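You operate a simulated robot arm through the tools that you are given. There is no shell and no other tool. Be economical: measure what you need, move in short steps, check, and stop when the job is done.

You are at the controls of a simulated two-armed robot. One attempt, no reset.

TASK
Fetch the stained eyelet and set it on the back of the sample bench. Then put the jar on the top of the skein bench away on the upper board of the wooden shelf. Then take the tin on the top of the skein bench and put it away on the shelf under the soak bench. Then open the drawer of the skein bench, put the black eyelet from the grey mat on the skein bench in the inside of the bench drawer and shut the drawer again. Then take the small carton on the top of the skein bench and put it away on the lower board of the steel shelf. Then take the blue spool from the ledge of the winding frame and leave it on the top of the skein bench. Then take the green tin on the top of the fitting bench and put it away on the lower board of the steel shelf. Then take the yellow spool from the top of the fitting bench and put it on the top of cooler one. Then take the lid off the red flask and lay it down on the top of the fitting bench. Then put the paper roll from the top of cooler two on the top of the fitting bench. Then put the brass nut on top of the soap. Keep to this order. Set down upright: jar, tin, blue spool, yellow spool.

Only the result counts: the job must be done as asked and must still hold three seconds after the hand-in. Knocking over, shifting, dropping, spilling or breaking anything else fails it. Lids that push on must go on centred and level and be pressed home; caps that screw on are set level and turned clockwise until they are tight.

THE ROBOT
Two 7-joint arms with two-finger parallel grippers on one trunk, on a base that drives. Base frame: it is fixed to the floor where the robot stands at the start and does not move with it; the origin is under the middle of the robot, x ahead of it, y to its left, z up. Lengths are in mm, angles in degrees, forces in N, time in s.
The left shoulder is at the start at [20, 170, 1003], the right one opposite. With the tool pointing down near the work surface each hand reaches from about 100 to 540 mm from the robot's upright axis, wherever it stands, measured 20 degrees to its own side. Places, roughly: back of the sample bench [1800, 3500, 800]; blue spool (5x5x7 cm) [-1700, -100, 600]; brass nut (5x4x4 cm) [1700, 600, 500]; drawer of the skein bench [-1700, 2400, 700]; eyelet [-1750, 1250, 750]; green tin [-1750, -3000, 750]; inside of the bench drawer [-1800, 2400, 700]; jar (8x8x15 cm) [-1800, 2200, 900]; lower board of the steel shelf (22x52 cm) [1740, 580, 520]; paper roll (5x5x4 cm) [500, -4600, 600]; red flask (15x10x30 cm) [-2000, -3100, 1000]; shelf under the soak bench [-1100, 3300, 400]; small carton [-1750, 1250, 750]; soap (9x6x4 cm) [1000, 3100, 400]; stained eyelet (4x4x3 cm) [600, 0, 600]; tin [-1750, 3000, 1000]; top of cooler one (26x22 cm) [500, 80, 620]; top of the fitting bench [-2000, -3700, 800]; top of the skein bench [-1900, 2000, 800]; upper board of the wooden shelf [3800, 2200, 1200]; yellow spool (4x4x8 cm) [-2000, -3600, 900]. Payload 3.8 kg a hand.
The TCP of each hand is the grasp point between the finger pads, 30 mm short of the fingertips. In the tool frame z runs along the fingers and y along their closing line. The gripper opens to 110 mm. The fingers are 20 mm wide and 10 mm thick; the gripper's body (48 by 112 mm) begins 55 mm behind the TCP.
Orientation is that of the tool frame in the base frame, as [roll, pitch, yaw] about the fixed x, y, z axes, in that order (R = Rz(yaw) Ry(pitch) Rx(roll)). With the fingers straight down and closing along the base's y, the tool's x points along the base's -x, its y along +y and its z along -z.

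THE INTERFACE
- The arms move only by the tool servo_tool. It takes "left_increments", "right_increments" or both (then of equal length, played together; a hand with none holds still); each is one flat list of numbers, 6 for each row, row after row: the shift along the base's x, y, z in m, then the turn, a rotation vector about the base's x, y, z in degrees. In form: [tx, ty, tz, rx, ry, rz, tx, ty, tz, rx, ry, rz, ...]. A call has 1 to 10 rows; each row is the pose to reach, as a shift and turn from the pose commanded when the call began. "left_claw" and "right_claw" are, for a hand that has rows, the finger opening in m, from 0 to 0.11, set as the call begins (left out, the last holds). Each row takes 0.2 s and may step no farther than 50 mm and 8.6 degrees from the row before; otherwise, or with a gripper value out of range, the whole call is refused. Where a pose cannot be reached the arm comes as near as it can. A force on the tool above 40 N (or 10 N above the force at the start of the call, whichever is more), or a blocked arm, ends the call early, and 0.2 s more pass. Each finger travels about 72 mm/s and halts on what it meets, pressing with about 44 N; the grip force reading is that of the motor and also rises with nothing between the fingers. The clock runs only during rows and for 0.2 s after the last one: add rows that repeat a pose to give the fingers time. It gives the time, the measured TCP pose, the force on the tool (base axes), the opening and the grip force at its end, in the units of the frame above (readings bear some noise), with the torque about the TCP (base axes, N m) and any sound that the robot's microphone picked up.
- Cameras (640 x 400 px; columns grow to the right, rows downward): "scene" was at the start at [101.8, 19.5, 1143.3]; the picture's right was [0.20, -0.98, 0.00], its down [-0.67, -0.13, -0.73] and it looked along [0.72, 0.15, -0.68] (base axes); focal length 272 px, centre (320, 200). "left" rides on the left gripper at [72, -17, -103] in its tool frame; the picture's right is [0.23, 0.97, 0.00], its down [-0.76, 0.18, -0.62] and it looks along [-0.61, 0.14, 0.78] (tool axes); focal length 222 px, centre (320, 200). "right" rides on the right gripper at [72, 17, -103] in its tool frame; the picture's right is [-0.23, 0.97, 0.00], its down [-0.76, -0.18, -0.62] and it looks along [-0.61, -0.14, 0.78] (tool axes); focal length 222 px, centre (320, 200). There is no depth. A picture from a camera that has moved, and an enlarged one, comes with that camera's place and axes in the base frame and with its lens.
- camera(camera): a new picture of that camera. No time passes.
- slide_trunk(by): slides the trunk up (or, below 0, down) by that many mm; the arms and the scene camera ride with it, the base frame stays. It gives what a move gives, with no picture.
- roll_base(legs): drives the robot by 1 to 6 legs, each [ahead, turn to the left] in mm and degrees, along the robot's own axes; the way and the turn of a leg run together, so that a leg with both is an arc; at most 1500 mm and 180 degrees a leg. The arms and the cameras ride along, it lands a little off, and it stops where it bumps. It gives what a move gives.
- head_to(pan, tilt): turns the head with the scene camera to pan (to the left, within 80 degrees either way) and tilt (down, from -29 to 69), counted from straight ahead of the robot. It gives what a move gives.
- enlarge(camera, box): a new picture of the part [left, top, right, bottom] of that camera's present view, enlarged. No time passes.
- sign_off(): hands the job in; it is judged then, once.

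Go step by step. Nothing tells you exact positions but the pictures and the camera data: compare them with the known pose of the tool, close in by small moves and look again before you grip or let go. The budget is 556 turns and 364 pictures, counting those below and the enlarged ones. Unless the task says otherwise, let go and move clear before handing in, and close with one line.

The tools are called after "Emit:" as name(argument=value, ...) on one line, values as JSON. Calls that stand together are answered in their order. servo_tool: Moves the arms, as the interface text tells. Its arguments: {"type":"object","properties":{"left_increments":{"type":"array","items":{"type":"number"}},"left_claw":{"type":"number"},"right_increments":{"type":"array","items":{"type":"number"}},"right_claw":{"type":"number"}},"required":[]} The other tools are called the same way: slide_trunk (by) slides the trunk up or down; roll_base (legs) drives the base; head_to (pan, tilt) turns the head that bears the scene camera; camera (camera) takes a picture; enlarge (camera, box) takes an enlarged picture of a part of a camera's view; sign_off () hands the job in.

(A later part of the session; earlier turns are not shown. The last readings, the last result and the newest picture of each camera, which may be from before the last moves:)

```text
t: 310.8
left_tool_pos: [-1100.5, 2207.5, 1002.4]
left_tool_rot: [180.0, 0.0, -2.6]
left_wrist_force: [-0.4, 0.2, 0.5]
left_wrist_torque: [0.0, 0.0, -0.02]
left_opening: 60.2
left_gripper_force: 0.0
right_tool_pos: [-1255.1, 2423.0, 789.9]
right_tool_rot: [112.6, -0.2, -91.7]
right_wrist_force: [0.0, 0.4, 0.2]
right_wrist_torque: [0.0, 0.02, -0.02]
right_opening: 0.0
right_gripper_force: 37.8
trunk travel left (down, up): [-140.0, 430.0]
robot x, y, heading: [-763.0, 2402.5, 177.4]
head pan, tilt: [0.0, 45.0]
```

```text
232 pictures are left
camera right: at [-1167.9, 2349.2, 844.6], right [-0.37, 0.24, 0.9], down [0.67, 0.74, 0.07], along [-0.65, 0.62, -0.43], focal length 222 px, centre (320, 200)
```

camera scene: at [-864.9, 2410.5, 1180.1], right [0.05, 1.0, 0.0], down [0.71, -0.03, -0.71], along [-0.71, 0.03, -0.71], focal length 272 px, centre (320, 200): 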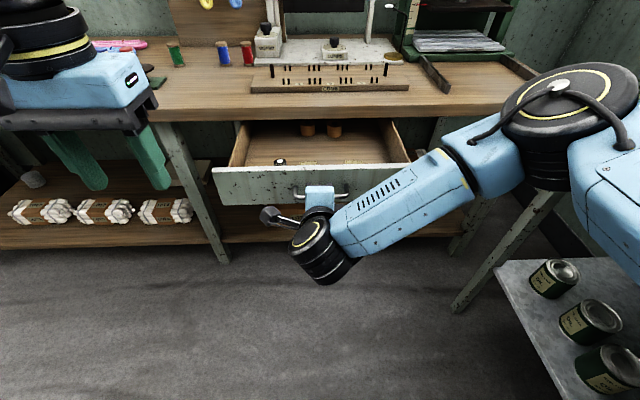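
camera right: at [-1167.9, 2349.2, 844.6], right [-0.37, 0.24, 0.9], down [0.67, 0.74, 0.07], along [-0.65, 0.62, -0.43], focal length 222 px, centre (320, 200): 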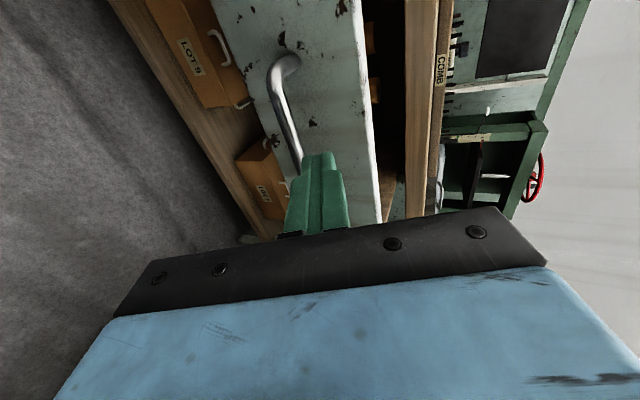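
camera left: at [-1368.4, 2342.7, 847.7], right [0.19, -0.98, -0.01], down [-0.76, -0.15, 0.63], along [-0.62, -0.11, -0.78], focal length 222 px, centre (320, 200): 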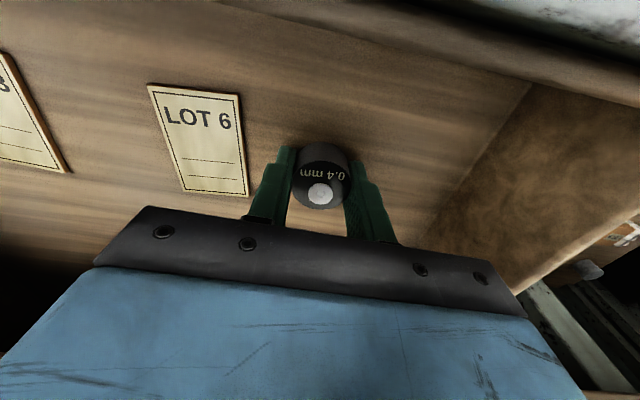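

Emit:
roll_base(legs=[[60, 0]])

Emit:
roll_base(legs=[[80, 0]])

Emit:
camera(camera="right")

```text
t: 311.8
left_tool_pos: [-1159.3, 2210.8, 1001.9]
left_tool_rot: [-180.0, 0.0, -2.5]
left_wrist_force: [-0.4, 0.9, -0.6]
left_wrist_torque: [0.03, 0.0, 0.02]
left_opening: 60.1
left_gripper_force: 0.0
right_tool_pos: [-1315.4, 2424.9, 789.7]
right_tool_rot: [112.8, -0.4, -91.7]
right_wrist_force: [0.1, 1.1, 0.3]
right_wrist_torque: [-0.01, -0.03, 0.0]
right_opening: 0.0
right_gripper_force: 37.7
trunk travel left (down, up): [-140.0, 430.0]
robot x, y, heading: [-823.9, 2411.1, 177.3]
head pan, tilt: [0.0, 45.0]
```

```text
t: 312.9
left_tool_pos: [-1240.7, 2215.3, 1003.0]
left_tool_rot: [-179.9, 0.1, -2.7]
left_wrist_force: [-0.5, -0.1, 0.4]
left_wrist_torque: [0.01, -0.01, -0.04]
left_opening: 60.2
left_gripper_force: 0.0
right_tool_pos: [-1395.0, 2431.7, 788.8]
right_tool_rot: [112.7, -0.3, -91.8]
right_wrist_force: [-1.0, -0.6, -0.1]
right_wrist_torque: [-0.01, 0.03, -0.02]
right_opening: 0.1
right_gripper_force: 37.7
trunk travel left (down, up): [-140.0, 430.0]
robot x, y, heading: [-901.2, 2410.1, 177.2]
head pan, tilt: [0.0, 45.0]
```

```text
231 pictures are left
camera right: at [-1308.6, 2356.5, 844.4], right [-0.37, 0.24, 0.9], down [0.67, 0.74, 0.07], along [-0.65, 0.63, -0.43], focal length 222 px, centre (320, 200)
```

right: 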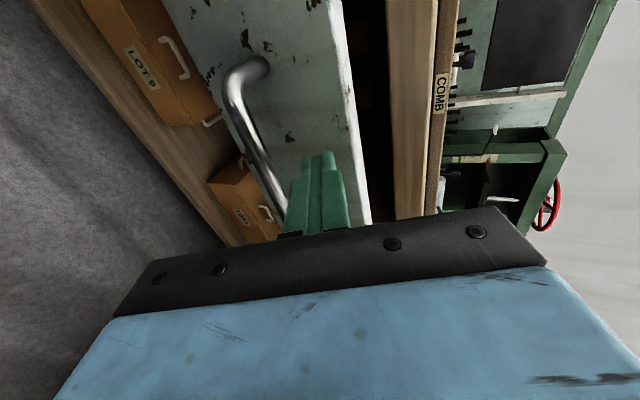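

Emit:
roll_base(legs=[[100, 0]])

Emit:
roll_base(legs=[[60, 0]])

Emit:
camera(camera="right")

Emit:
camera(camera="scene")

```text
t: 314.0
left_tool_pos: [-1340.3, 2219.2, 1003.3]
left_tool_rot: [-179.8, 0.0, -2.5]
left_wrist_force: [0.5, 0.8, -0.4]
left_wrist_torque: [0.0, 0.02, -0.01]
left_opening: 59.8
left_gripper_force: 0.1
right_tool_pos: [-1494.9, 2434.3, 788.5]
right_tool_rot: [112.7, -0.2, -91.7]
right_wrist_force: [-0.4, 0.2, -0.3]
right_wrist_torque: [-0.01, -0.01, -0.01]
right_opening: 0.0
right_gripper_force: 37.8
trunk travel left (down, up): [-140.0, 430.0]
robot x, y, heading: [-1001.3, 2413.7, 177.4]
head pan, tilt: [0.0, 45.0]
```

```text
t: 315.1
left_tool_pos: [-1394.5, 2222.1, 1001.9]
left_tool_rot: [180.0, 0.0, -2.4]
left_wrist_force: [0.1, -0.2, -0.5]
left_wrist_torque: [0.04, 0.0, 0.02]
left_opening: 59.8
left_gripper_force: 0.1
right_tool_pos: [-1545.9, 2436.8, 789.2]
right_tool_rot: [112.9, -0.3, -91.6]
right_wrist_force: [0.9, 0.3, 0.3]
right_wrist_torque: [0.01, 0.02, -0.03]
right_opening: 0.0
right_gripper_force: 37.7
trunk travel left (down, up): [-140.0, 430.0]
robot x, y, heading: [-1059.1, 2419.2, 177.3]
head pan, tilt: [0.0, 45.0]
stopped in leg 1: the force on the tool passed its limit at 80 N (the readings are from after the stop); the commanded pose is now the measured one
```

```text
230 pictures are left
camera right: at [-1458.7, 2362.3, 844.5], right [-0.37, 0.24, 0.9], down [0.67, 0.74, 0.08], along [-0.65, 0.62, -0.44], focal length 222 px, centre (320, 200)
```

right: 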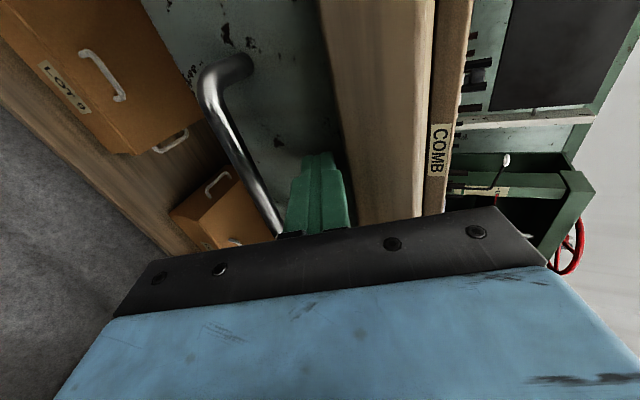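

```text
229 pictures are left
camera scene: at [-1159.8, 2424.0, 1180.0], right [0.05, 1.0, 0.0], down [0.71, -0.03, -0.71], along [-0.71, 0.03, -0.71], focal length 272 px, centre (320, 200)
```

scene: 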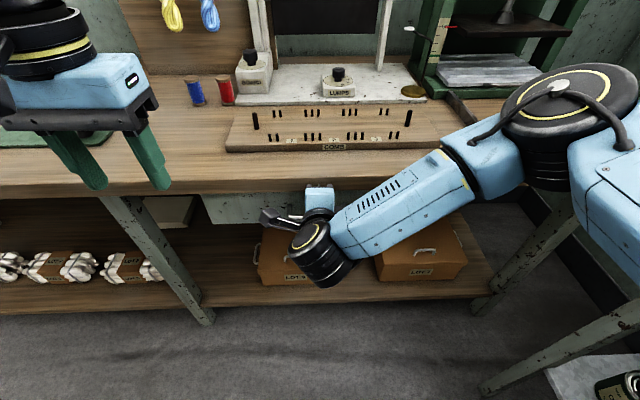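

The drawer hit its closed stop. I'll press gently once more to be sure, then back off and check.

Emit:
servo_tool(right_increments=[-0.004, 0, 0, 0, 0, 0, -0.009, 0, 0, 0, 0, 0])

Emit:
roll_base(legs=[[-400, 0]])

Emit:
enlarge(camera="scene", box=[200, 60, 440, 220])

```text
t: 315.6
left_tool_pos: [-1391.8, 2223.1, 1002.9]
left_tool_rot: [180.0, 0.2, -2.6]
left_wrist_force: [-1.0, -0.4, 1.3]
left_wrist_torque: [0.03, 0.01, 0.02]
left_opening: 60.2
left_gripper_force: 0.1
right_tool_pos: [-1546.4, 2436.1, 789.2]
right_tool_rot: [113.0, -0.2, -91.3]
right_wrist_force: [20.4, 6.5, 12.6]
right_wrist_torque: [-0.05, 0.31, -0.05]
right_opening: 0.0
right_gripper_force: 37.8
trunk travel left (down, up): [-140.0, 430.0]
robot x, y, heading: [-1054.5, 2415.8, 177.2]
head pan, tilt: [0.0, 45.0]
stopped in row 2 (right hand): the force on the tool passed its limit at 46 N (the readings are from after the stop); the commanded pose is now the measured one
```

```text
t: 318.1
left_tool_pos: [-999.1, 2203.2, 1002.7]
left_tool_rot: [-179.9, 0.1, -2.1]
left_wrist_force: [0.0, 0.3, 0.5]
left_wrist_torque: [0.0, 0.0, -0.05]
left_opening: 60.0
left_gripper_force: 0.0
right_tool_pos: [-1155.0, 2415.9, 787.4]
right_tool_rot: [113.4, -0.1, -91.1]
right_wrist_force: [0.3, 0.0, -0.5]
right_wrist_torque: [-0.04, 0.0, 0.0]
right_opening: 0.1
right_gripper_force: 37.8
trunk travel left (down, up): [-140.0, 430.0]
robot x, y, heading: [-662.6, 2400.1, 177.7]
head pan, tilt: [0.0, 45.0]
```

```text
2.50 times, centred on (320, 140) of scene
camera zoom: at [-764.8, 2406.6, 1180.1], right [0.04, 1.0, 0.0], down [0.71, -0.03, -0.71], along [-0.71, 0.03, -0.71], focal length 681 px, centre (320, 350)
```

zoom: 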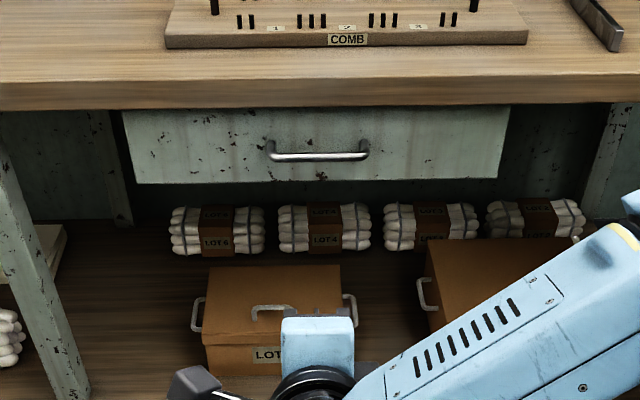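

The drawer is shut. Next is the small carton (LINKS), so I'll restore the right hand to camera-up and drive to the mat.

Emit:
servo_tool(right_increments=[0, 0, 0.02, -7.79, 0, -3.39, 0, 0, 0.04, -15.58, 0, -6.78, 0, 0, 0.06, -23.37, 0, -10.17, 0, 0, 0.08, -31.2, 0, -13.56, 0, 0, 0.1, -38.95, 0, -16.95, 0, 0, 0.12, -46.7, 0, -20.3, 0, 0, 0.14, -54.5, 0, -23.7, 0, 0, 0.16, -62.3, 0, -27.1, 0, 0, 0.18, -70.1, 0, -30.5, 0, 0, 0.2, -77.9, 0, -33.9], right_claw=0.09)

Emit:
servo_tool(right_increments=[0, 0, 0, -4.6, 0, -2, 0, 0, 0, -4.6, 0, -2])

Emit:
roll_base(legs=[[0, 86], [1230, 0], [0, -84]])

Emit:
head_to(pan=0, tilt=35)

Emit:
camera(camera="scene")

```text
t: 320.3
left_tool_pos: [-1000.4, 2203.2, 1002.4]
left_tool_rot: [-179.9, -0.2, -2.1]
left_wrist_force: [-0.6, -0.7, 0.0]
left_wrist_torque: [-0.02, -0.02, -0.04]
left_opening: 60.2
left_gripper_force: 0.1
right_tool_pos: [-1156.1, 2416.6, 986.8]
right_tool_rot: [170.0, -65.2, -169.5]
right_wrist_force: [0.2, -0.9, -0.3]
right_wrist_torque: [-0.01, -0.01, -0.02]
right_opening: 89.8
right_gripper_force: 0.0
trunk travel left (down, up): [-140.0, 430.0]
robot x, y, heading: [-663.2, 2396.5, 177.9]
head pan, tilt: [0.0, 45.0]
```

```text
t: 320.9
left_tool_pos: [-999.9, 2201.8, 1001.7]
left_tool_rot: [-180.0, -0.1, -2.2]
left_wrist_force: [0.0, -1.4, -0.8]
left_wrist_torque: [-0.01, -0.03, -0.02]
left_opening: 60.0
left_gripper_force: 0.0
right_tool_pos: [-1155.7, 2415.1, 987.5]
right_tool_rot: [-179.0, -65.5, 178.7]
right_wrist_force: [0.0, 0.7, 0.2]
right_wrist_torque: [0.02, 0.01, 0.0]
right_opening: 90.2
right_gripper_force: 0.0
trunk travel left (down, up): [-140.0, 430.0]
robot x, y, heading: [-663.5, 2401.7, 177.9]
head pan, tilt: [0.0, 45.0]
```

```text
t: 334.5
left_tool_pos: [-1108.4, 948.4, 1002.4]
left_tool_rot: [-179.9, -0.1, 0.5]
left_wrist_force: [-0.9, -0.2, 0.3]
left_wrist_torque: [0.03, 0.02, -0.01]
left_opening: 60.1
left_gripper_force: 0.0
right_tool_pos: [-1272.5, 1154.3, 986.7]
right_tool_rot: [-179.3, -65.5, -178.5]
right_wrist_force: [0.2, 0.1, 0.9]
right_wrist_torque: [-0.01, 0.0, -0.01]
right_opening: 90.0
right_gripper_force: 0.0
trunk travel left (down, up): [-140.0, 430.0]
robot x, y, heading: [-781.4, 1160.3, -179.6]
head pan, tilt: [0.0, 45.0]
```

```text
t: 335.2
left_tool_pos: [-1107.5, 949.0, 1002.5]
left_tool_rot: [-179.9, -0.1, 0.4]
left_wrist_force: [0.5, 0.3, -0.3]
left_wrist_torque: [-0.03, 0.01, 0.02]
left_opening: 60.2
left_gripper_force: 0.0
right_tool_pos: [-1274.9, 1155.7, 987.0]
right_tool_rot: [-179.2, -65.5, -178.5]
right_wrist_force: [0.7, -1.1, 0.4]
right_wrist_torque: [0.01, 0.01, 0.01]
right_opening: 90.0
right_gripper_force: 0.1
trunk travel left (down, up): [-140.0, 430.0]
robot x, y, heading: [-777.9, 1160.2, -179.6]
head pan, tilt: [0.0, 35.0]
```

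```text
227 pictures are left
camera scene: at [-889.5, 1163.7, 1194.8], right [-0.01, 1.0, 0.0], down [0.57, 0.0, -0.82], along [-0.82, -0.01, -0.57], focal length 272 px, centre (320, 200)
```

scene: 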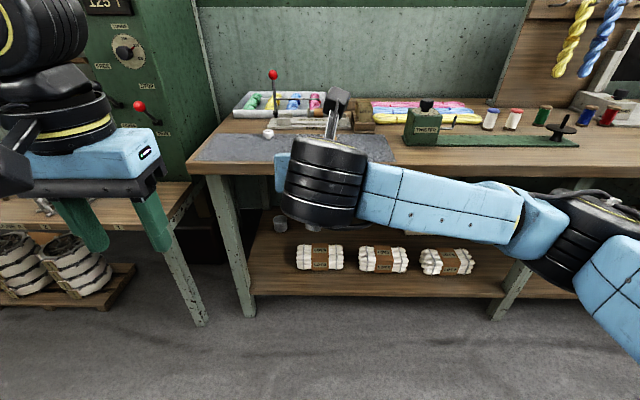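

Emit:
roll_base(legs=[[230, 0]])

Emit:
camera(camera="right")

Emit:
head_to(pan=0, tilt=45)

Emit:
camera(camera="scene")

```text
t: 336.9
left_tool_pos: [-1335.7, 947.7, 1002.3]
left_tool_rot: [-179.8, -0.1, 0.5]
left_wrist_force: [-1.0, 0.3, -0.1]
left_wrist_torque: [0.02, -0.02, -0.03]
left_opening: 59.8
left_gripper_force: 0.0
right_tool_pos: [-1500.3, 1153.5, 986.3]
right_tool_rot: [-179.2, -65.5, -178.6]
right_wrist_force: [0.2, -0.3, -0.3]
right_wrist_torque: [0.01, 0.01, -0.02]
right_opening: 89.9
right_gripper_force: 0.2
trunk travel left (down, up): [-140.0, 430.0]
robot x, y, heading: [-1004.4, 1161.6, -179.8]
head pan, tilt: [0.0, 35.0]
```

```text
226 pictures are left
camera right: at [-1436.8, 1174.3, 1095.0], right [0.06, 0.98, -0.21], down [0.89, -0.15, -0.43], along [-0.45, -0.17, -0.88], focal length 222 px, centre (320, 200)
```

right: 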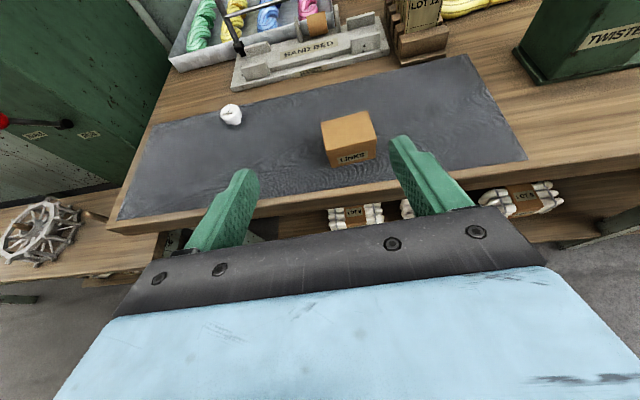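

```text
t: 337.6
left_tool_pos: [-1333.1, 947.7, 1002.9]
left_tool_rot: [-179.9, -0.1, 0.5]
left_wrist_force: [0.2, 0.1, 0.8]
left_wrist_torque: [0.03, -0.01, 0.0]
left_opening: 60.0
left_gripper_force: 0.0
right_tool_pos: [-1501.7, 1153.9, 987.2]
right_tool_rot: [-179.2, -65.7, -178.5]
right_wrist_force: [0.3, -0.1, -0.3]
right_wrist_torque: [-0.01, 0.01, 0.0]
right_opening: 89.9
right_gripper_force: 0.2
trunk travel left (down, up): [-140.0, 430.0]
robot x, y, heading: [-1002.3, 1156.0, -179.5]
head pan, tilt: [0.0, 45.0]
```

```text
225 pictures are left
camera scene: at [-1109.4, 1162.3, 1180.1], right [-0.01, 1.0, 0.0], down [0.71, 0.0, -0.71], along [-0.71, 0.0, -0.71], focal length 272 px, centre (320, 200)
```

scene: 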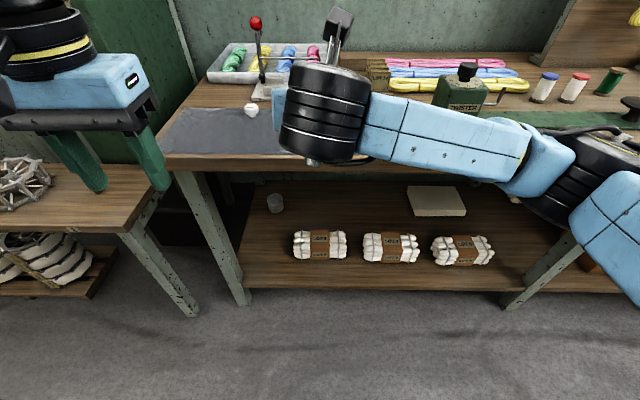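

The carton is about 58 mm wide at [-1636, 1175], nearly square to the bench. I'll approach with the tilted right hand.

Emit:
servo_tool(right_increments=[-0.01, 0.01, -0.035, 0, 0, 0, -0.025, 0.021, -0.07, 0, 0, 0, -0.04, 0.021, -0.1, 0, 0, 0, -0.055, 0.021, -0.117, 0, 0, 0, -0.055, 0.021, -0.117, 0, 0, 0])

Emit:
camera(camera="right")

```text
t: 338.8
left_tool_pos: [-1334.3, 948.2, 1001.2]
left_tool_rot: [179.9, -0.1, 0.5]
left_wrist_force: [0.5, 0.4, 0.7]
left_wrist_torque: [-0.02, 0.0, -0.01]
left_opening: 60.1
left_gripper_force: 0.1
right_tool_pos: [-1555.8, 1173.1, 870.6]
right_tool_rot: [-179.2, -65.5, -178.5]
right_wrist_force: [-1.4, 0.3, 0.0]
right_wrist_torque: [0.04, -0.02, -0.03]
right_opening: 90.2
right_gripper_force: 0.1
trunk travel left (down, up): [-140.0, 430.0]
robot x, y, heading: [-1004.2, 1158.2, -179.4]
head pan, tilt: [0.0, 45.0]
```

```text
224 pictures are left
camera right: at [-1492.2, 1194.6, 978.8], right [0.06, 0.98, -0.21], down [0.89, -0.15, -0.43], along [-0.45, -0.17, -0.88], focal length 222 px, centre (320, 200)
```

right: 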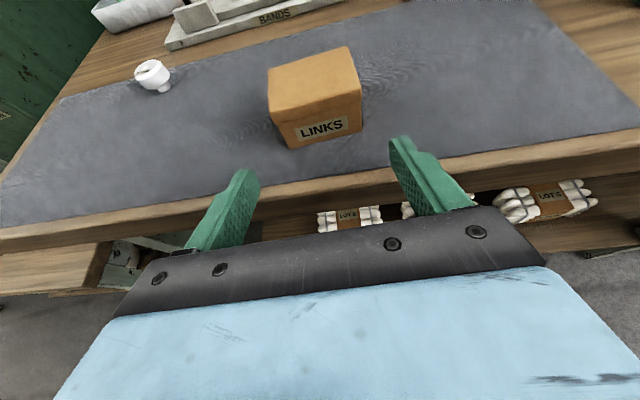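

Emit:
servo_tool(right_increments=[-0.035, 0.003, -0.002, 0, 0, 0, -0.06, 0.003, -0.002, 0, 0, 0, -0.076, 0.003, -0.002, 0, 0, 0, -0.076, 0.003, -0.002, 0, 0, 0])

Emit:
camera(camera="right")

```text
t: 339.8
left_tool_pos: [-1334.5, 947.9, 1001.8]
left_tool_rot: [-180.0, -0.1, 0.5]
left_wrist_force: [-0.6, 1.7, 0.4]
left_wrist_torque: [0.02, -0.01, 0.01]
left_opening: 60.0
left_gripper_force: 0.0
right_tool_pos: [-1631.7, 1174.6, 868.4]
right_tool_rot: [-179.3, -65.7, -178.5]
right_wrist_force: [-0.2, 0.2, 1.2]
right_wrist_torque: [-0.01, -0.01, -0.03]
right_opening: 89.8
right_gripper_force: 0.1
trunk travel left (down, up): [-140.0, 430.0]
robot x, y, heading: [-1003.6, 1162.8, -179.6]
head pan, tilt: [0.0, 45.0]
```

```text
223 pictures are left
camera right: at [-1567.5, 1196.5, 976.8], right [0.05, 0.98, -0.21], down [0.89, -0.14, -0.43], along [-0.45, -0.17, -0.88], focal length 222 px, centre (320, 200)
```

right: 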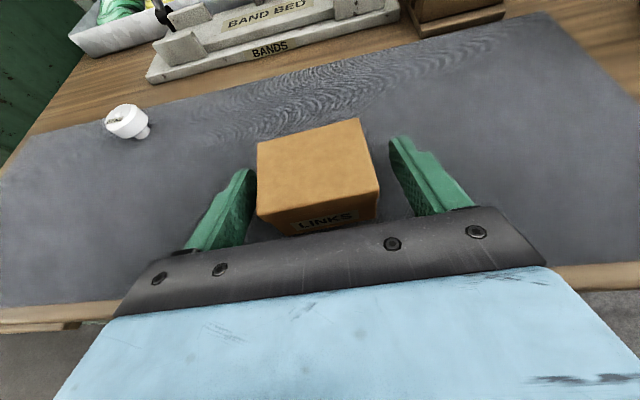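

Good alignment. I'll close and lift.

Emit:
servo_tool(right_increments=[0, 0, 0, 0, 0, 0, 0, 0, 0, 0, 0, 0, 0, 0, 0, 0, 0, 0, 0, 0, 0, 0, 0, 0], right_claw=0.04)

Emit:
slide_trunk(by=100)

Emit:
camera(camera="right")

```text
t: 340.8
left_tool_pos: [-1333.6, 947.6, 1001.5]
left_tool_rot: [-179.9, -0.1, 0.6]
left_wrist_force: [-0.5, -0.8, 0.6]
left_wrist_torque: [0.03, 0.01, 0.01]
left_opening: 60.0
left_gripper_force: 0.1
right_tool_pos: [-1631.0, 1176.0, 867.6]
right_tool_rot: [-179.2, -65.6, -178.6]
right_wrist_force: [-0.4, -1.6, 0.6]
right_wrist_torque: [0.12, 0.13, 0.03]
right_opening: 61.7
right_gripper_force: 43.9
trunk travel left (down, up): [-140.0, 430.0]
robot x, y, heading: [-1007.7, 1162.0, -179.6]
head pan, tilt: [0.0, 45.0]
```

```text
t: 342.2
left_tool_pos: [-1335.6, 947.4, 1102.2]
left_tool_rot: [-180.0, -0.1, 0.5]
left_wrist_force: [0.0, -1.1, 0.2]
left_wrist_torque: [-0.03, -0.01, 0.01]
left_opening: 60.4
left_gripper_force: 0.0
right_tool_pos: [-1631.9, 1175.7, 967.7]
right_tool_rot: [-179.1, -65.5, -178.5]
right_wrist_force: [0.3, -0.1, -2.7]
right_wrist_torque: [0.02, -0.05, 0.01]
right_opening: 61.6
right_gripper_force: 43.5
trunk travel left (down, up): [-240.0, 330.0]
robot x, y, heading: [-1010.3, 1161.2, -179.7]
head pan, tilt: [0.0, 45.0]
```

```text
222 pictures are left
camera right: at [-1567.6, 1196.6, 1076.2], right [0.06, 0.98, -0.21], down [0.89, -0.15, -0.43], along [-0.45, -0.16, -0.88], focal length 222 px, centre (320, 200)
```

right: 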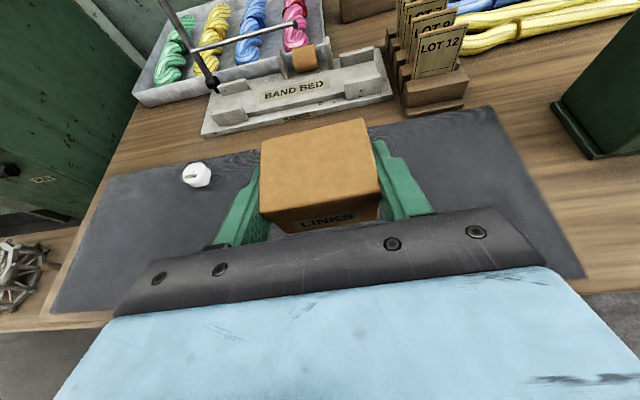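

Held. I'll back out and drive across to look for the steel shelf near [1740, 580].

Emit:
roll_base(legs=[[-350, 0], [0, -100]])

Emit:
servo_tool(right_increments=[0, -0.04, 0, 0, 0, 0, 0, -0.08, 0, 0, 0, 0, 0, -0.12, 0, 0, 0, 0])

Emit:
roll_base(legs=[[350, 0], [0, -80], [1400, 0], [800, 0], [0, -85]])

Emit:
head_to(pan=0, tilt=25)

Emit:
camera(camera="scene")

```text
t: 348.6
left_tool_pos: [-803.3, 1520.7, 1102.3]
left_tool_rot: [-180.0, -0.1, -99.9]
left_wrist_force: [0.0, 0.7, -1.1]
left_wrist_torque: [0.02, -0.02, 0.01]
left_opening: 59.9
left_gripper_force: 0.1
right_tool_pos: [-525.8, 1770.9, 968.5]
right_tool_rot: [-179.3, -65.5, 81.0]
right_wrist_force: [0.5, -0.3, -3.1]
right_wrist_torque: [-0.06, 0.01, 0.0]
right_opening: 61.9
right_gripper_force: 44.2
trunk travel left (down, up): [-240.0, 330.0]
robot x, y, heading: [-655.4, 1157.8, 80.1]
head pan, tilt: [0.0, 45.0]
```

```text
t: 349.4
left_tool_pos: [-805.7, 1520.9, 1102.1]
left_tool_rot: [179.9, 0.0, -99.9]
left_wrist_force: [-0.3, -0.2, 0.3]
left_wrist_torque: [0.05, 0.0, -0.01]
left_opening: 60.0
left_gripper_force: 0.1
right_tool_pos: [-528.2, 1652.3, 968.7]
right_tool_rot: [-179.2, -65.5, 81.0]
right_wrist_force: [-0.1, 0.6, -2.7]
right_wrist_torque: [-0.01, -0.01, 0.01]
right_opening: 61.8
right_gripper_force: 44.5
trunk travel left (down, up): [-240.0, 330.0]
robot x, y, heading: [-656.3, 1160.7, 79.8]
head pan, tilt: [0.0, 45.0]
```

```text
t: 369.2
left_tool_pos: [1832.1, 1231.3, 1102.5]
left_tool_rot: [180.0, 0.0, 95.7]
left_wrist_force: [0.5, -0.4, -0.3]
left_wrist_torque: [-0.01, 0.01, 0.0]
left_opening: 59.9
left_gripper_force: 0.0
right_tool_pos: [1601.7, 1029.9, 968.8]
right_tool_rot: [-179.3, -65.5, -83.3]
right_wrist_force: [0.5, 0.4, -3.9]
right_wrist_torque: [0.04, 0.0, -0.04]
right_opening: 61.8
right_gripper_force: 44.6
trunk travel left (down, up): [-240.0, 330.0]
robot x, y, heading: [1590.1, 1539.0, -84.4]
head pan, tilt: [0.0, 45.0]
```

```text
t: 370.0
left_tool_pos: [1832.0, 1230.2, 1101.4]
left_tool_rot: [180.0, -0.1, 95.8]
left_wrist_force: [-0.3, 0.8, -0.1]
left_wrist_torque: [0.01, 0.0, 0.01]
left_opening: 60.1
left_gripper_force: 0.1
right_tool_pos: [1602.5, 1029.6, 968.7]
right_tool_rot: [-179.2, -65.6, -83.4]
right_wrist_force: [0.3, 1.1, -2.4]
right_wrist_torque: [0.03, 0.02, -0.05]
right_opening: 61.5
right_gripper_force: 44.2
trunk travel left (down, up): [-240.0, 330.0]
robot x, y, heading: [1588.1, 1537.6, -84.3]
head pan, tilt: [0.0, 25.0]
```

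```text
221 pictures are left
camera scene: at [1600.6, 1428.2, 1310.5], right [-1.0, -0.1, 0.0], down [-0.04, 0.42, -0.91], along [0.09, -0.9, -0.42], focal length 272 px, centre (320, 200)
```

scene: 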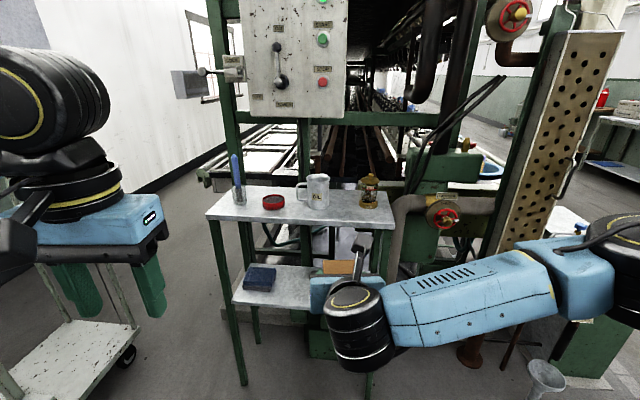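

The steel shelf is the two-board stand ahead, with its front edge near y 690. I'll lower the hand for a wrist-camera view of the lower board.

Emit:
slide_trunk(by=-170)

Emit:
servo_tool(right_increments=[0, 0, -0.04, 0, 0, 0, 0, 0, -0.08, 0, 0, 0, 0, 0, -0.12, 0, 0, 0, 0, 0, -0.14, 0, 0, 0])

Emit:
camera(camera="right")

Emit:
head_to(pan=0, tilt=30)

Emit:
camera(camera="scene")

```text
t: 371.9
left_tool_pos: [1831.8, 1230.8, 932.4]
left_tool_rot: [-180.0, 0.0, 95.7]
left_wrist_force: [0.3, 0.2, 0.6]
left_wrist_torque: [0.03, 0.01, -0.02]
left_opening: 60.4
left_gripper_force: 0.1
right_tool_pos: [1602.1, 1030.8, 797.9]
right_tool_rot: [-179.2, -65.6, -83.2]
right_wrist_force: [-0.1, 0.0, -2.4]
right_wrist_torque: [0.04, 0.03, -0.01]
right_opening: 61.8
right_gripper_force: 43.9
trunk travel left (down, up): [-70.0, 500.0]
robot x, y, heading: [1591.9, 1542.1, -84.5]
head pan, tilt: [0.0, 25.0]
```

```text
t: 372.9
left_tool_pos: [1831.4, 1229.7, 932.9]
left_tool_rot: [-180.0, 0.0, 95.7]
left_wrist_force: [0.4, -0.1, -1.2]
left_wrist_torque: [0.01, 0.02, 0.02]
left_opening: 60.4
left_gripper_force: 0.1
right_tool_pos: [1596.5, 1030.2, 659.2]
right_tool_rot: [-179.0, -65.5, -83.4]
right_wrist_force: [0.6, -0.6, -4.4]
right_wrist_torque: [0.08, -0.02, -0.02]
right_opening: 61.7
right_gripper_force: 43.8
trunk travel left (down, up): [-70.0, 500.0]
robot x, y, heading: [1590.6, 1538.1, -84.2]
head pan, tilt: [0.0, 25.0]
```

```text
220 pictures are left
camera right: at [1573.6, 1091.9, 766.6], right [-0.98, -0.03, -0.21], down [0.06, 0.9, -0.43], along [0.21, -0.44, -0.88], focal length 222 px, centre (320, 200)
```

right: 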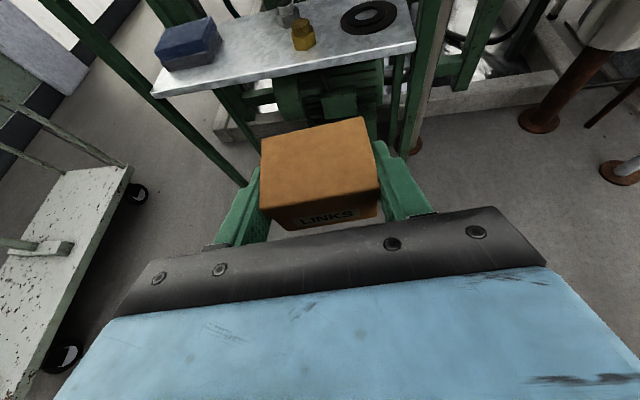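

```text
t: 373.6
left_tool_pos: [1831.0, 1230.5, 933.0]
left_tool_rot: [179.9, -0.1, 95.7]
left_wrist_force: [-0.3, -0.4, -0.6]
left_wrist_torque: [-0.03, 0.0, -0.01]
left_opening: 60.2
left_gripper_force: 0.0
right_tool_pos: [1598.2, 1030.9, 659.0]
right_tool_rot: [-179.2, -65.4, -83.3]
right_wrist_force: [-0.6, -0.1, -1.9]
right_wrist_torque: [0.02, -0.01, 0.0]
right_opening: 61.6
right_gripper_force: 44.1
trunk travel left (down, up): [-70.0, 500.0]
robot x, y, heading: [1591.9, 1540.1, -84.6]
head pan, tilt: [0.0, 30.0]
```

```text
219 pictures are left
camera scene: at [1600.4, 1429.9, 1132.7], right [-1.0, -0.1, 0.0], down [-0.05, 0.5, -0.87], along [0.08, -0.86, -0.5], focal length 272 px, centre (320, 200)
```

scene: 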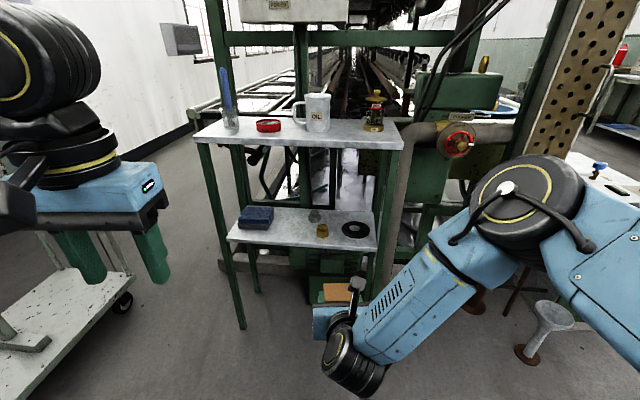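

The lower board spans x 1470–2003 and y 472–692. Free space lies between the blue box (x above 1855) and the nut (about x 1670), so I'll aim for [1782, 520] and shift the base over.

Emit:
roll_base(legs=[[0, 26], [315, 0], [0, -31]])

Emit:
camera(camera="scene")

Emit:
camera(camera="right")

```text
t: 378.6
left_tool_pos: [1967.8, 944.4, 931.0]
left_tool_rot: [-180.0, -0.1, 90.6]
left_wrist_force: [0.6, -0.5, -0.2]
left_wrist_torque: [-0.01, -0.01, 0.03]
left_opening: 59.6
left_gripper_force: 0.1
right_tool_pos: [1720.0, 764.5, 658.3]
right_tool_rot: [-179.2, -65.5, -88.3]
right_wrist_force: [-0.4, -0.6, -2.2]
right_wrist_torque: [0.05, -0.02, 0.02]
right_opening: 61.6
right_gripper_force: 44.2
trunk travel left (down, up): [-70.0, 500.0]
robot x, y, heading: [1757.0, 1271.5, -89.4]
head pan, tilt: [0.0, 30.0]
```

```text
218 pictures are left
camera scene: at [1755.9, 1162.0, 1132.6], right [-1.0, -0.01, 0.0], down [-0.01, 0.5, -0.87], along [0.01, -0.87, -0.5], focal length 272 px, centre (320, 200)
```

scene: 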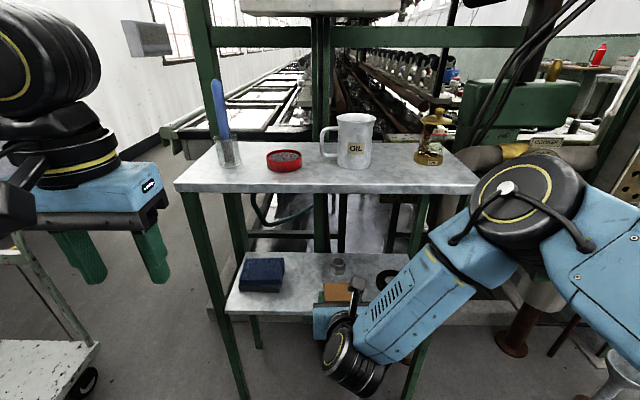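

```text
217 pictures are left
camera right: at [1700.0, 827.8, 766.5], right [-0.98, 0.05, -0.21], down [0.14, 0.89, -0.43], along [0.17, -0.45, -0.88], focal length 222 px, centre (320, 200)
```

right: 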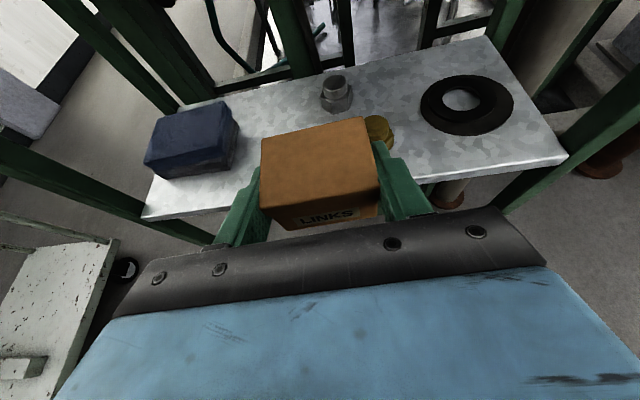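

Now the lower board is clear: blue block x above 1879, grey nut [1713, 551], brass nut [1660, 626]. I'll put the carton at [1803, 517].

Emit:
servo_tool(right_increments=[0.03, 0, -0.02, 0, 0, 0, 0.06, 0, -0.045, 0, 0, 0, 0.083, 0, -0.07, 0, 0, 0, 0.083, 0, -0.07, 0, 0, 0])

Emit:
roll_base(legs=[[170, 0]])

Emit:
camera(camera="right")

Emit:
camera(camera="scene")

```text
t: 379.6
left_tool_pos: [1968.7, 944.1, 931.5]
left_tool_rot: [-180.0, 0.0, 90.8]
left_wrist_force: [0.7, -1.1, -0.8]
left_wrist_torque: [-0.04, 0.0, 0.02]
left_opening: 59.7
left_gripper_force: 0.1
right_tool_pos: [1802.9, 763.7, 587.7]
right_tool_rot: [-179.3, -65.5, -88.3]
right_wrist_force: [-0.6, 0.1, -2.7]
right_wrist_torque: [0.06, 0.0, -0.03]
right_opening: 61.9
right_gripper_force: 44.5
trunk travel left (down, up): [-70.0, 500.0]
robot x, y, heading: [1761.3, 1268.7, -89.3]
head pan, tilt: [0.0, 30.0]
```

```text
t: 381.0
left_tool_pos: [1972.0, 774.5, 932.7]
left_tool_rot: [180.0, 0.0, 90.8]
left_wrist_force: [1.1, -0.2, 0.4]
left_wrist_torque: [0.02, 0.0, -0.05]
left_opening: 60.0
left_gripper_force: 0.1
right_tool_pos: [1807.1, 595.8, 588.2]
right_tool_rot: [-179.3, -65.6, -88.1]
right_wrist_force: [-0.3, -0.4, -3.6]
right_wrist_torque: [0.04, 0.03, -0.01]
right_opening: 61.7
right_gripper_force: 44.1
trunk travel left (down, up): [-70.0, 500.0]
robot x, y, heading: [1759.8, 1098.7, -89.3]
head pan, tilt: [0.0, 30.0]
```

```text
216 pictures are left
camera right: at [1786.9, 658.4, 696.5], right [-0.98, 0.05, -0.21], down [0.14, 0.89, -0.43], along [0.17, -0.45, -0.88], focal length 222 px, centre (320, 200)
```

right: 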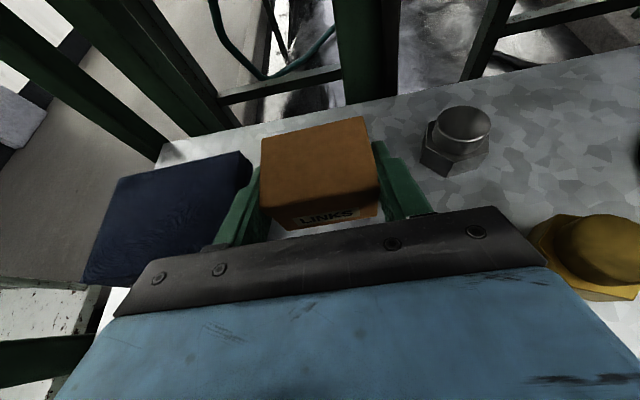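

```text
215 pictures are left
camera scene: at [1758.3, 992.5, 1132.6], right [-1.0, -0.01, 0.0], down [-0.01, 0.5, -0.87], along [0.01, -0.87, -0.5], focal length 272 px, centre (320, 200)
```

scene: 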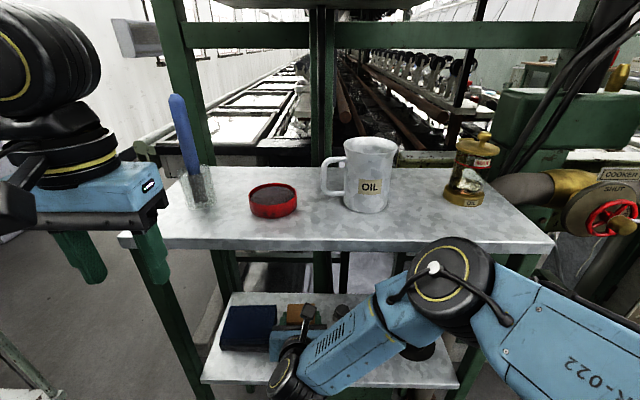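

Emit:
servo_tool(right_increments=[-0.002, -0.03, 0, 0, 0, 0, -0.004, -0.055, 0, 0, 0, 0, -0.005, -0.075, -0.01, 0, 0, 0, -0.005, -0.075, -0.025, 0, 0, 0, -0.005, -0.075, -0.025, 0, 0, 0])

Emit:
camera(camera="right")

```text
t: 382.2
left_tool_pos: [1972.5, 774.6, 932.7]
left_tool_rot: [-179.9, 0.1, 90.9]
left_wrist_force: [0.5, -0.7, -0.2]
left_wrist_torque: [0.03, 0.02, 0.05]
left_opening: 60.0
left_gripper_force: 0.0
right_tool_pos: [1801.5, 520.7, 562.5]
right_tool_rot: [-179.1, -65.4, -88.2]
right_wrist_force: [-0.4, 0.1, -3.5]
right_wrist_torque: [0.06, -0.03, -0.01]
right_opening: 61.3
right_gripper_force: 44.0
trunk travel left (down, up): [-70.0, 500.0]
robot x, y, heading: [1759.8, 1101.9, -89.6]
head pan, tilt: [0.0, 30.0]
```

```text
214 pictures are left
camera right: at [1781.4, 584.2, 671.4], right [-0.98, 0.05, -0.21], down [0.14, 0.89, -0.43], along [0.17, -0.45, -0.88], focal length 222 px, centre (320, 200)
```

right: 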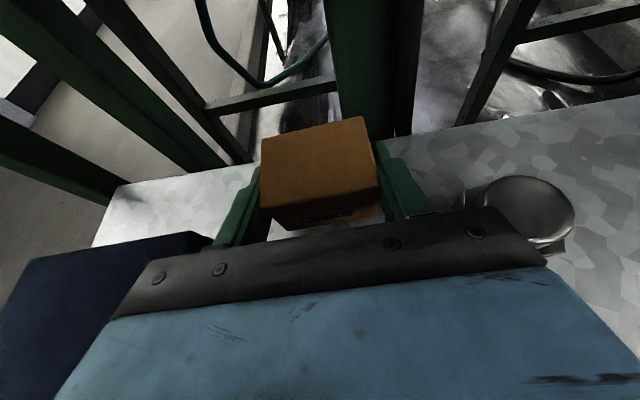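

Emit:
servo_tool(right_increments=[0.003, 0, -0.004, 0, 0, 0, 0.005, 0, -0.009, 0, 0, 0, 0.005, 0, -0.013, 0, 0, 0])

Emit:
servo_tool(right_increments=[0, 0, -0.003, 0, 0, 0, 0, 0, -0.006, 0, 0, 0])

```text
t: 383.0
left_tool_pos: [1970.7, 776.4, 933.2]
left_tool_rot: [-180.0, 0.1, 90.8]
left_wrist_force: [-1.0, 0.9, 1.0]
left_wrist_torque: [-0.01, 0.04, -0.01]
left_opening: 59.9
left_gripper_force: 0.1
right_tool_pos: [1805.6, 517.2, 557.3]
right_tool_rot: [-179.4, -66.4, -88.1]
right_wrist_force: [-2.8, 4.0, 34.0]
right_wrist_torque: [-0.19, 0.46, -0.01]
right_opening: 62.0
right_gripper_force: 44.2
trunk travel left (down, up): [-70.0, 500.0]
robot x, y, heading: [1760.0, 1099.0, -89.1]
head pan, tilt: [0.0, 30.0]
```

```text
t: 383.7
left_tool_pos: [1971.7, 775.1, 932.0]
left_tool_rot: [180.0, 0.0, 90.8]
left_wrist_force: [1.2, -1.2, -0.2]
left_wrist_torque: [-0.02, -0.02, 0.01]
left_opening: 59.8
left_gripper_force: 0.1
right_tool_pos: [1807.4, 514.5, 551.5]
right_tool_rot: [-179.4, -66.4, -88.1]
right_wrist_force: [3.0, -3.2, 8.4]
right_wrist_torque: [0.07, 0.08, -0.02]
right_opening: 61.8
right_gripper_force: 44.3
trunk travel left (down, up): [-70.0, 500.0]
robot x, y, heading: [1758.0, 1099.6, -89.3]
head pan, tilt: [0.0, 30.0]
stopped in row 2 (right hand): the force on the tool passed its limit at 46 N (the readings are from after the stop); the commanded pose is now the measured one
```

Contact. I'll release by a moderate opening and withdraw along the tool axis.

Emit:
servo_tool(right_increments=[0, 0, 0.003, 0, 0, 0, 0, 0, 0.004, 0, 0, 0, 0, 0, 0.004, 0, 0, 0], right_claw=0.078)

Emit:
servo_tool(right_increments=[0, 0.03, 0.002, 0, 0, 0, 0, 0.06, 0.01, 0, 0, 0, 0, 0.09, 0.03, 0, 0, 0])

Emit:
camera(camera="right")

```text
t: 384.5
left_tool_pos: [1972.2, 775.5, 931.7]
left_tool_rot: [180.0, -0.1, 90.9]
left_wrist_force: [0.5, 1.7, -0.2]
left_wrist_torque: [0.02, -0.04, -0.02]
left_opening: 60.1
left_gripper_force: 0.0
right_tool_pos: [1804.8, 517.7, 553.4]
right_tool_rot: [-179.4, -66.1, -88.1]
right_wrist_force: [-0.8, 0.5, -0.7]
right_wrist_torque: [-0.01, -0.01, 0.0]
right_opening: 78.1
right_gripper_force: 0.0
trunk travel left (down, up): [-70.0, 500.0]
robot x, y, heading: [1756.6, 1101.1, -89.2]
head pan, tilt: [0.0, 30.0]
```

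```text
t: 385.3
left_tool_pos: [1971.2, 774.8, 932.8]
left_tool_rot: [-180.0, 0.0, 90.8]
left_wrist_force: [0.3, -0.2, 0.0]
left_wrist_torque: [0.03, 0.01, -0.01]
left_opening: 59.9
left_gripper_force: 0.1
right_tool_pos: [1806.3, 606.2, 580.5]
right_tool_rot: [-179.6, -66.0, -88.2]
right_wrist_force: [-0.7, 0.2, 0.0]
right_wrist_torque: [0.02, -0.01, 0.01]
right_opening: 78.1
right_gripper_force: 0.0
trunk travel left (down, up): [-70.0, 500.0]
robot x, y, heading: [1756.4, 1101.2, -89.3]
head pan, tilt: [0.0, 30.0]
```

```text
213 pictures are left
camera right: at [1786.8, 671.4, 688.7], right [-0.98, 0.05, -0.21], down [0.14, 0.88, -0.44], along [0.16, -0.46, -0.87], focal length 222 px, centre (320, 200)
```

right: 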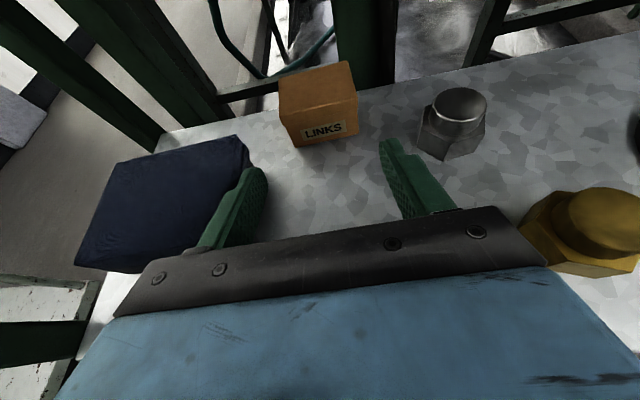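

The carton is set down. Next is the blue spool on the winding frame's ledge, so I'll back out and drive there.

Emit:
roll_base(legs=[[-450, 0], [0, -90]])

Emit:
slide_trunk(by=150)

Emit:
roll_base(legs=[[1450, 0], [1200, 0], [0, 88], [1300, 0], [0, -88]])

Emit:
head_to(pan=0, tilt=30)

Emit:
camera(camera="scene")

```text
t: 391.9
left_tool_pos: [1424.2, 1341.0, 932.4]
left_tool_rot: [180.0, 0.0, 0.6]
left_wrist_force: [-1.4, -0.6, 0.4]
left_wrist_torque: [0.01, 0.0, 0.01]
left_opening: 60.2
left_gripper_force: 0.1
right_tool_pos: [1255.9, 1507.2, 581.8]
right_tool_rot: [-179.4, -66.1, -178.2]
right_wrist_force: [-0.3, 0.2, 0.0]
right_wrist_torque: [-0.04, -0.03, -0.01]
right_opening: 77.8
right_gripper_force: 0.0
trunk travel left (down, up): [-70.0, 500.0]
robot x, y, heading: [1754.1, 1556.7, -179.6]
head pan, tilt: [0.0, 30.0]
```

```text
t: 393.6
left_tool_pos: [1424.2, 1340.8, 1081.8]
left_tool_rot: [180.0, 0.0, 0.6]
left_wrist_force: [-0.9, -0.1, 0.4]
left_wrist_torque: [0.01, -0.01, 0.04]
left_opening: 60.0
left_gripper_force: 0.1
right_tool_pos: [1257.2, 1507.2, 732.1]
right_tool_rot: [-179.4, -66.1, -178.3]
right_wrist_force: [0.7, -0.2, 0.0]
right_wrist_torque: [0.03, -0.01, 0.01]
right_opening: 78.0
right_gripper_force: 0.1
trunk travel left (down, up): [-220.0, 350.0]
robot x, y, heading: [1750.4, 1556.4, -179.6]
head pan, tilt: [0.0, 30.0]
```

```text
t: 420.1
left_tool_pos: [-1328.1, 124.8, 1083.8]
left_tool_rot: [-180.0, 0.0, -3.2]
left_wrist_force: [0.7, 1.1, 0.0]
left_wrist_torque: [0.01, -0.02, -0.02]
left_opening: 60.0
left_gripper_force: 0.0
right_tool_pos: [-1483.9, 302.5, 732.1]
right_tool_rot: [-179.5, -66.0, 177.9]
right_wrist_force: [0.4, 0.2, 0.1]
right_wrist_torque: [-0.02, -0.01, -0.01]
right_opening: 78.0
right_gripper_force: 0.0
trunk travel left (down, up): [-220.0, 350.0]
robot x, y, heading: [-985.5, 312.7, 176.4]
head pan, tilt: [0.0, 30.0]
```

```text
t: 420.7
left_tool_pos: [-1327.6, 124.5, 1082.6]
left_tool_rot: [-180.0, 0.0, -3.2]
left_wrist_force: [0.8, 0.4, 1.1]
left_wrist_torque: [0.0, 0.03, 0.0]
left_opening: 59.9
left_gripper_force: 0.1
right_tool_pos: [-1484.2, 300.3, 731.2]
right_tool_rot: [-179.4, -66.0, 177.9]
right_wrist_force: [-0.2, 0.2, 0.0]
right_wrist_torque: [0.01, 0.0, 0.01]
right_opening: 77.8
right_gripper_force: 0.2
trunk travel left (down, up): [-220.0, 350.0]
robot x, y, heading: [-983.1, 319.8, 176.6]
head pan, tilt: [0.0, 30.0]
```

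```text
212 pictures are left
camera scene: at [-1098.7, 325.1, 1282.7], right [0.06, 1.0, 0.0], down [0.5, -0.03, -0.87], along [-0.86, 0.05, -0.5], focal length 272 px, centre (320, 200)
```

scene: 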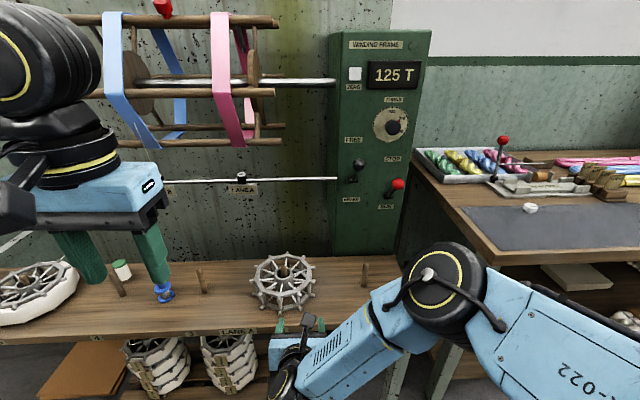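

I need to be farther along the frame, so I'll back up and shift toward y -100.

Emit:
roll_base(legs=[[-300, 0], [0, 92], [430, 0], [0, -88]])

Emit:
camera(camera="scene")

```text
t: 432.7
left_tool_pos: [-1001.3, -367.0, 1082.1]
left_tool_rot: [-179.9, 0.0, 3.3]
left_wrist_force: [0.1, 0.4, -0.9]
left_wrist_torque: [0.02, 0.01, 0.04]
left_opening: 59.9
left_gripper_force: 0.1
right_tool_pos: [-1176.6, -209.3, 729.7]
right_tool_rot: [-179.4, -66.0, -175.7]
right_wrist_force: [1.2, -0.3, -0.1]
right_wrist_torque: [0.02, -0.02, -0.02]
right_opening: 78.0
right_gripper_force: 0.2
trunk travel left (down, up): [-220.0, 350.0]
robot x, y, heading: [-684.8, -138.9, -176.9]
head pan, tilt: [0.0, 30.0]
```

```text
211 pictures are left
camera scene: at [-796.1, -141.9, 1282.7], right [-0.05, 1.0, 0.0], down [0.5, 0.03, -0.87], along [-0.86, -0.05, -0.5], focal length 272 px, centre (320, 200)
```

scene: 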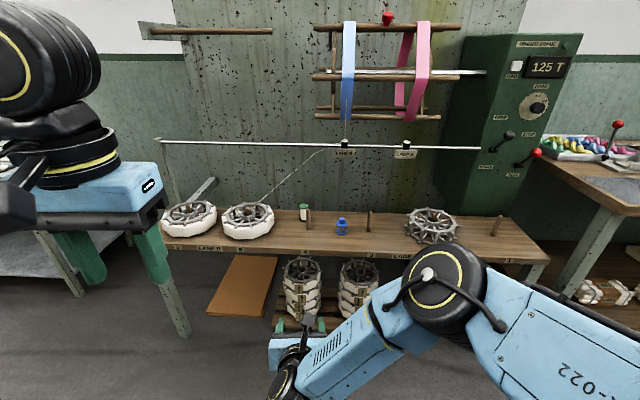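

Emit:
enlarge(camera="scene", box=[240, 180, 440, 300])

```text
3.20 times, centred on (340, 240) of scene
camera zoom: at [-796.1, -141.9, 1282.7], right [-0.05, 1.0, 0.0], down [0.5, 0.03, -0.87], along [-0.86, -0.05, -0.5], focal length 871 px, centre (256, 72)
```

zoom: 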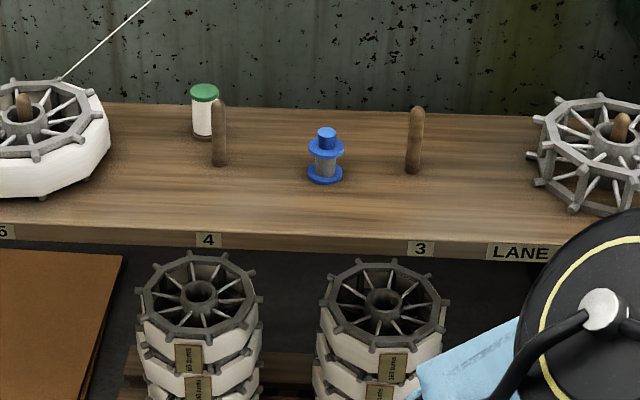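

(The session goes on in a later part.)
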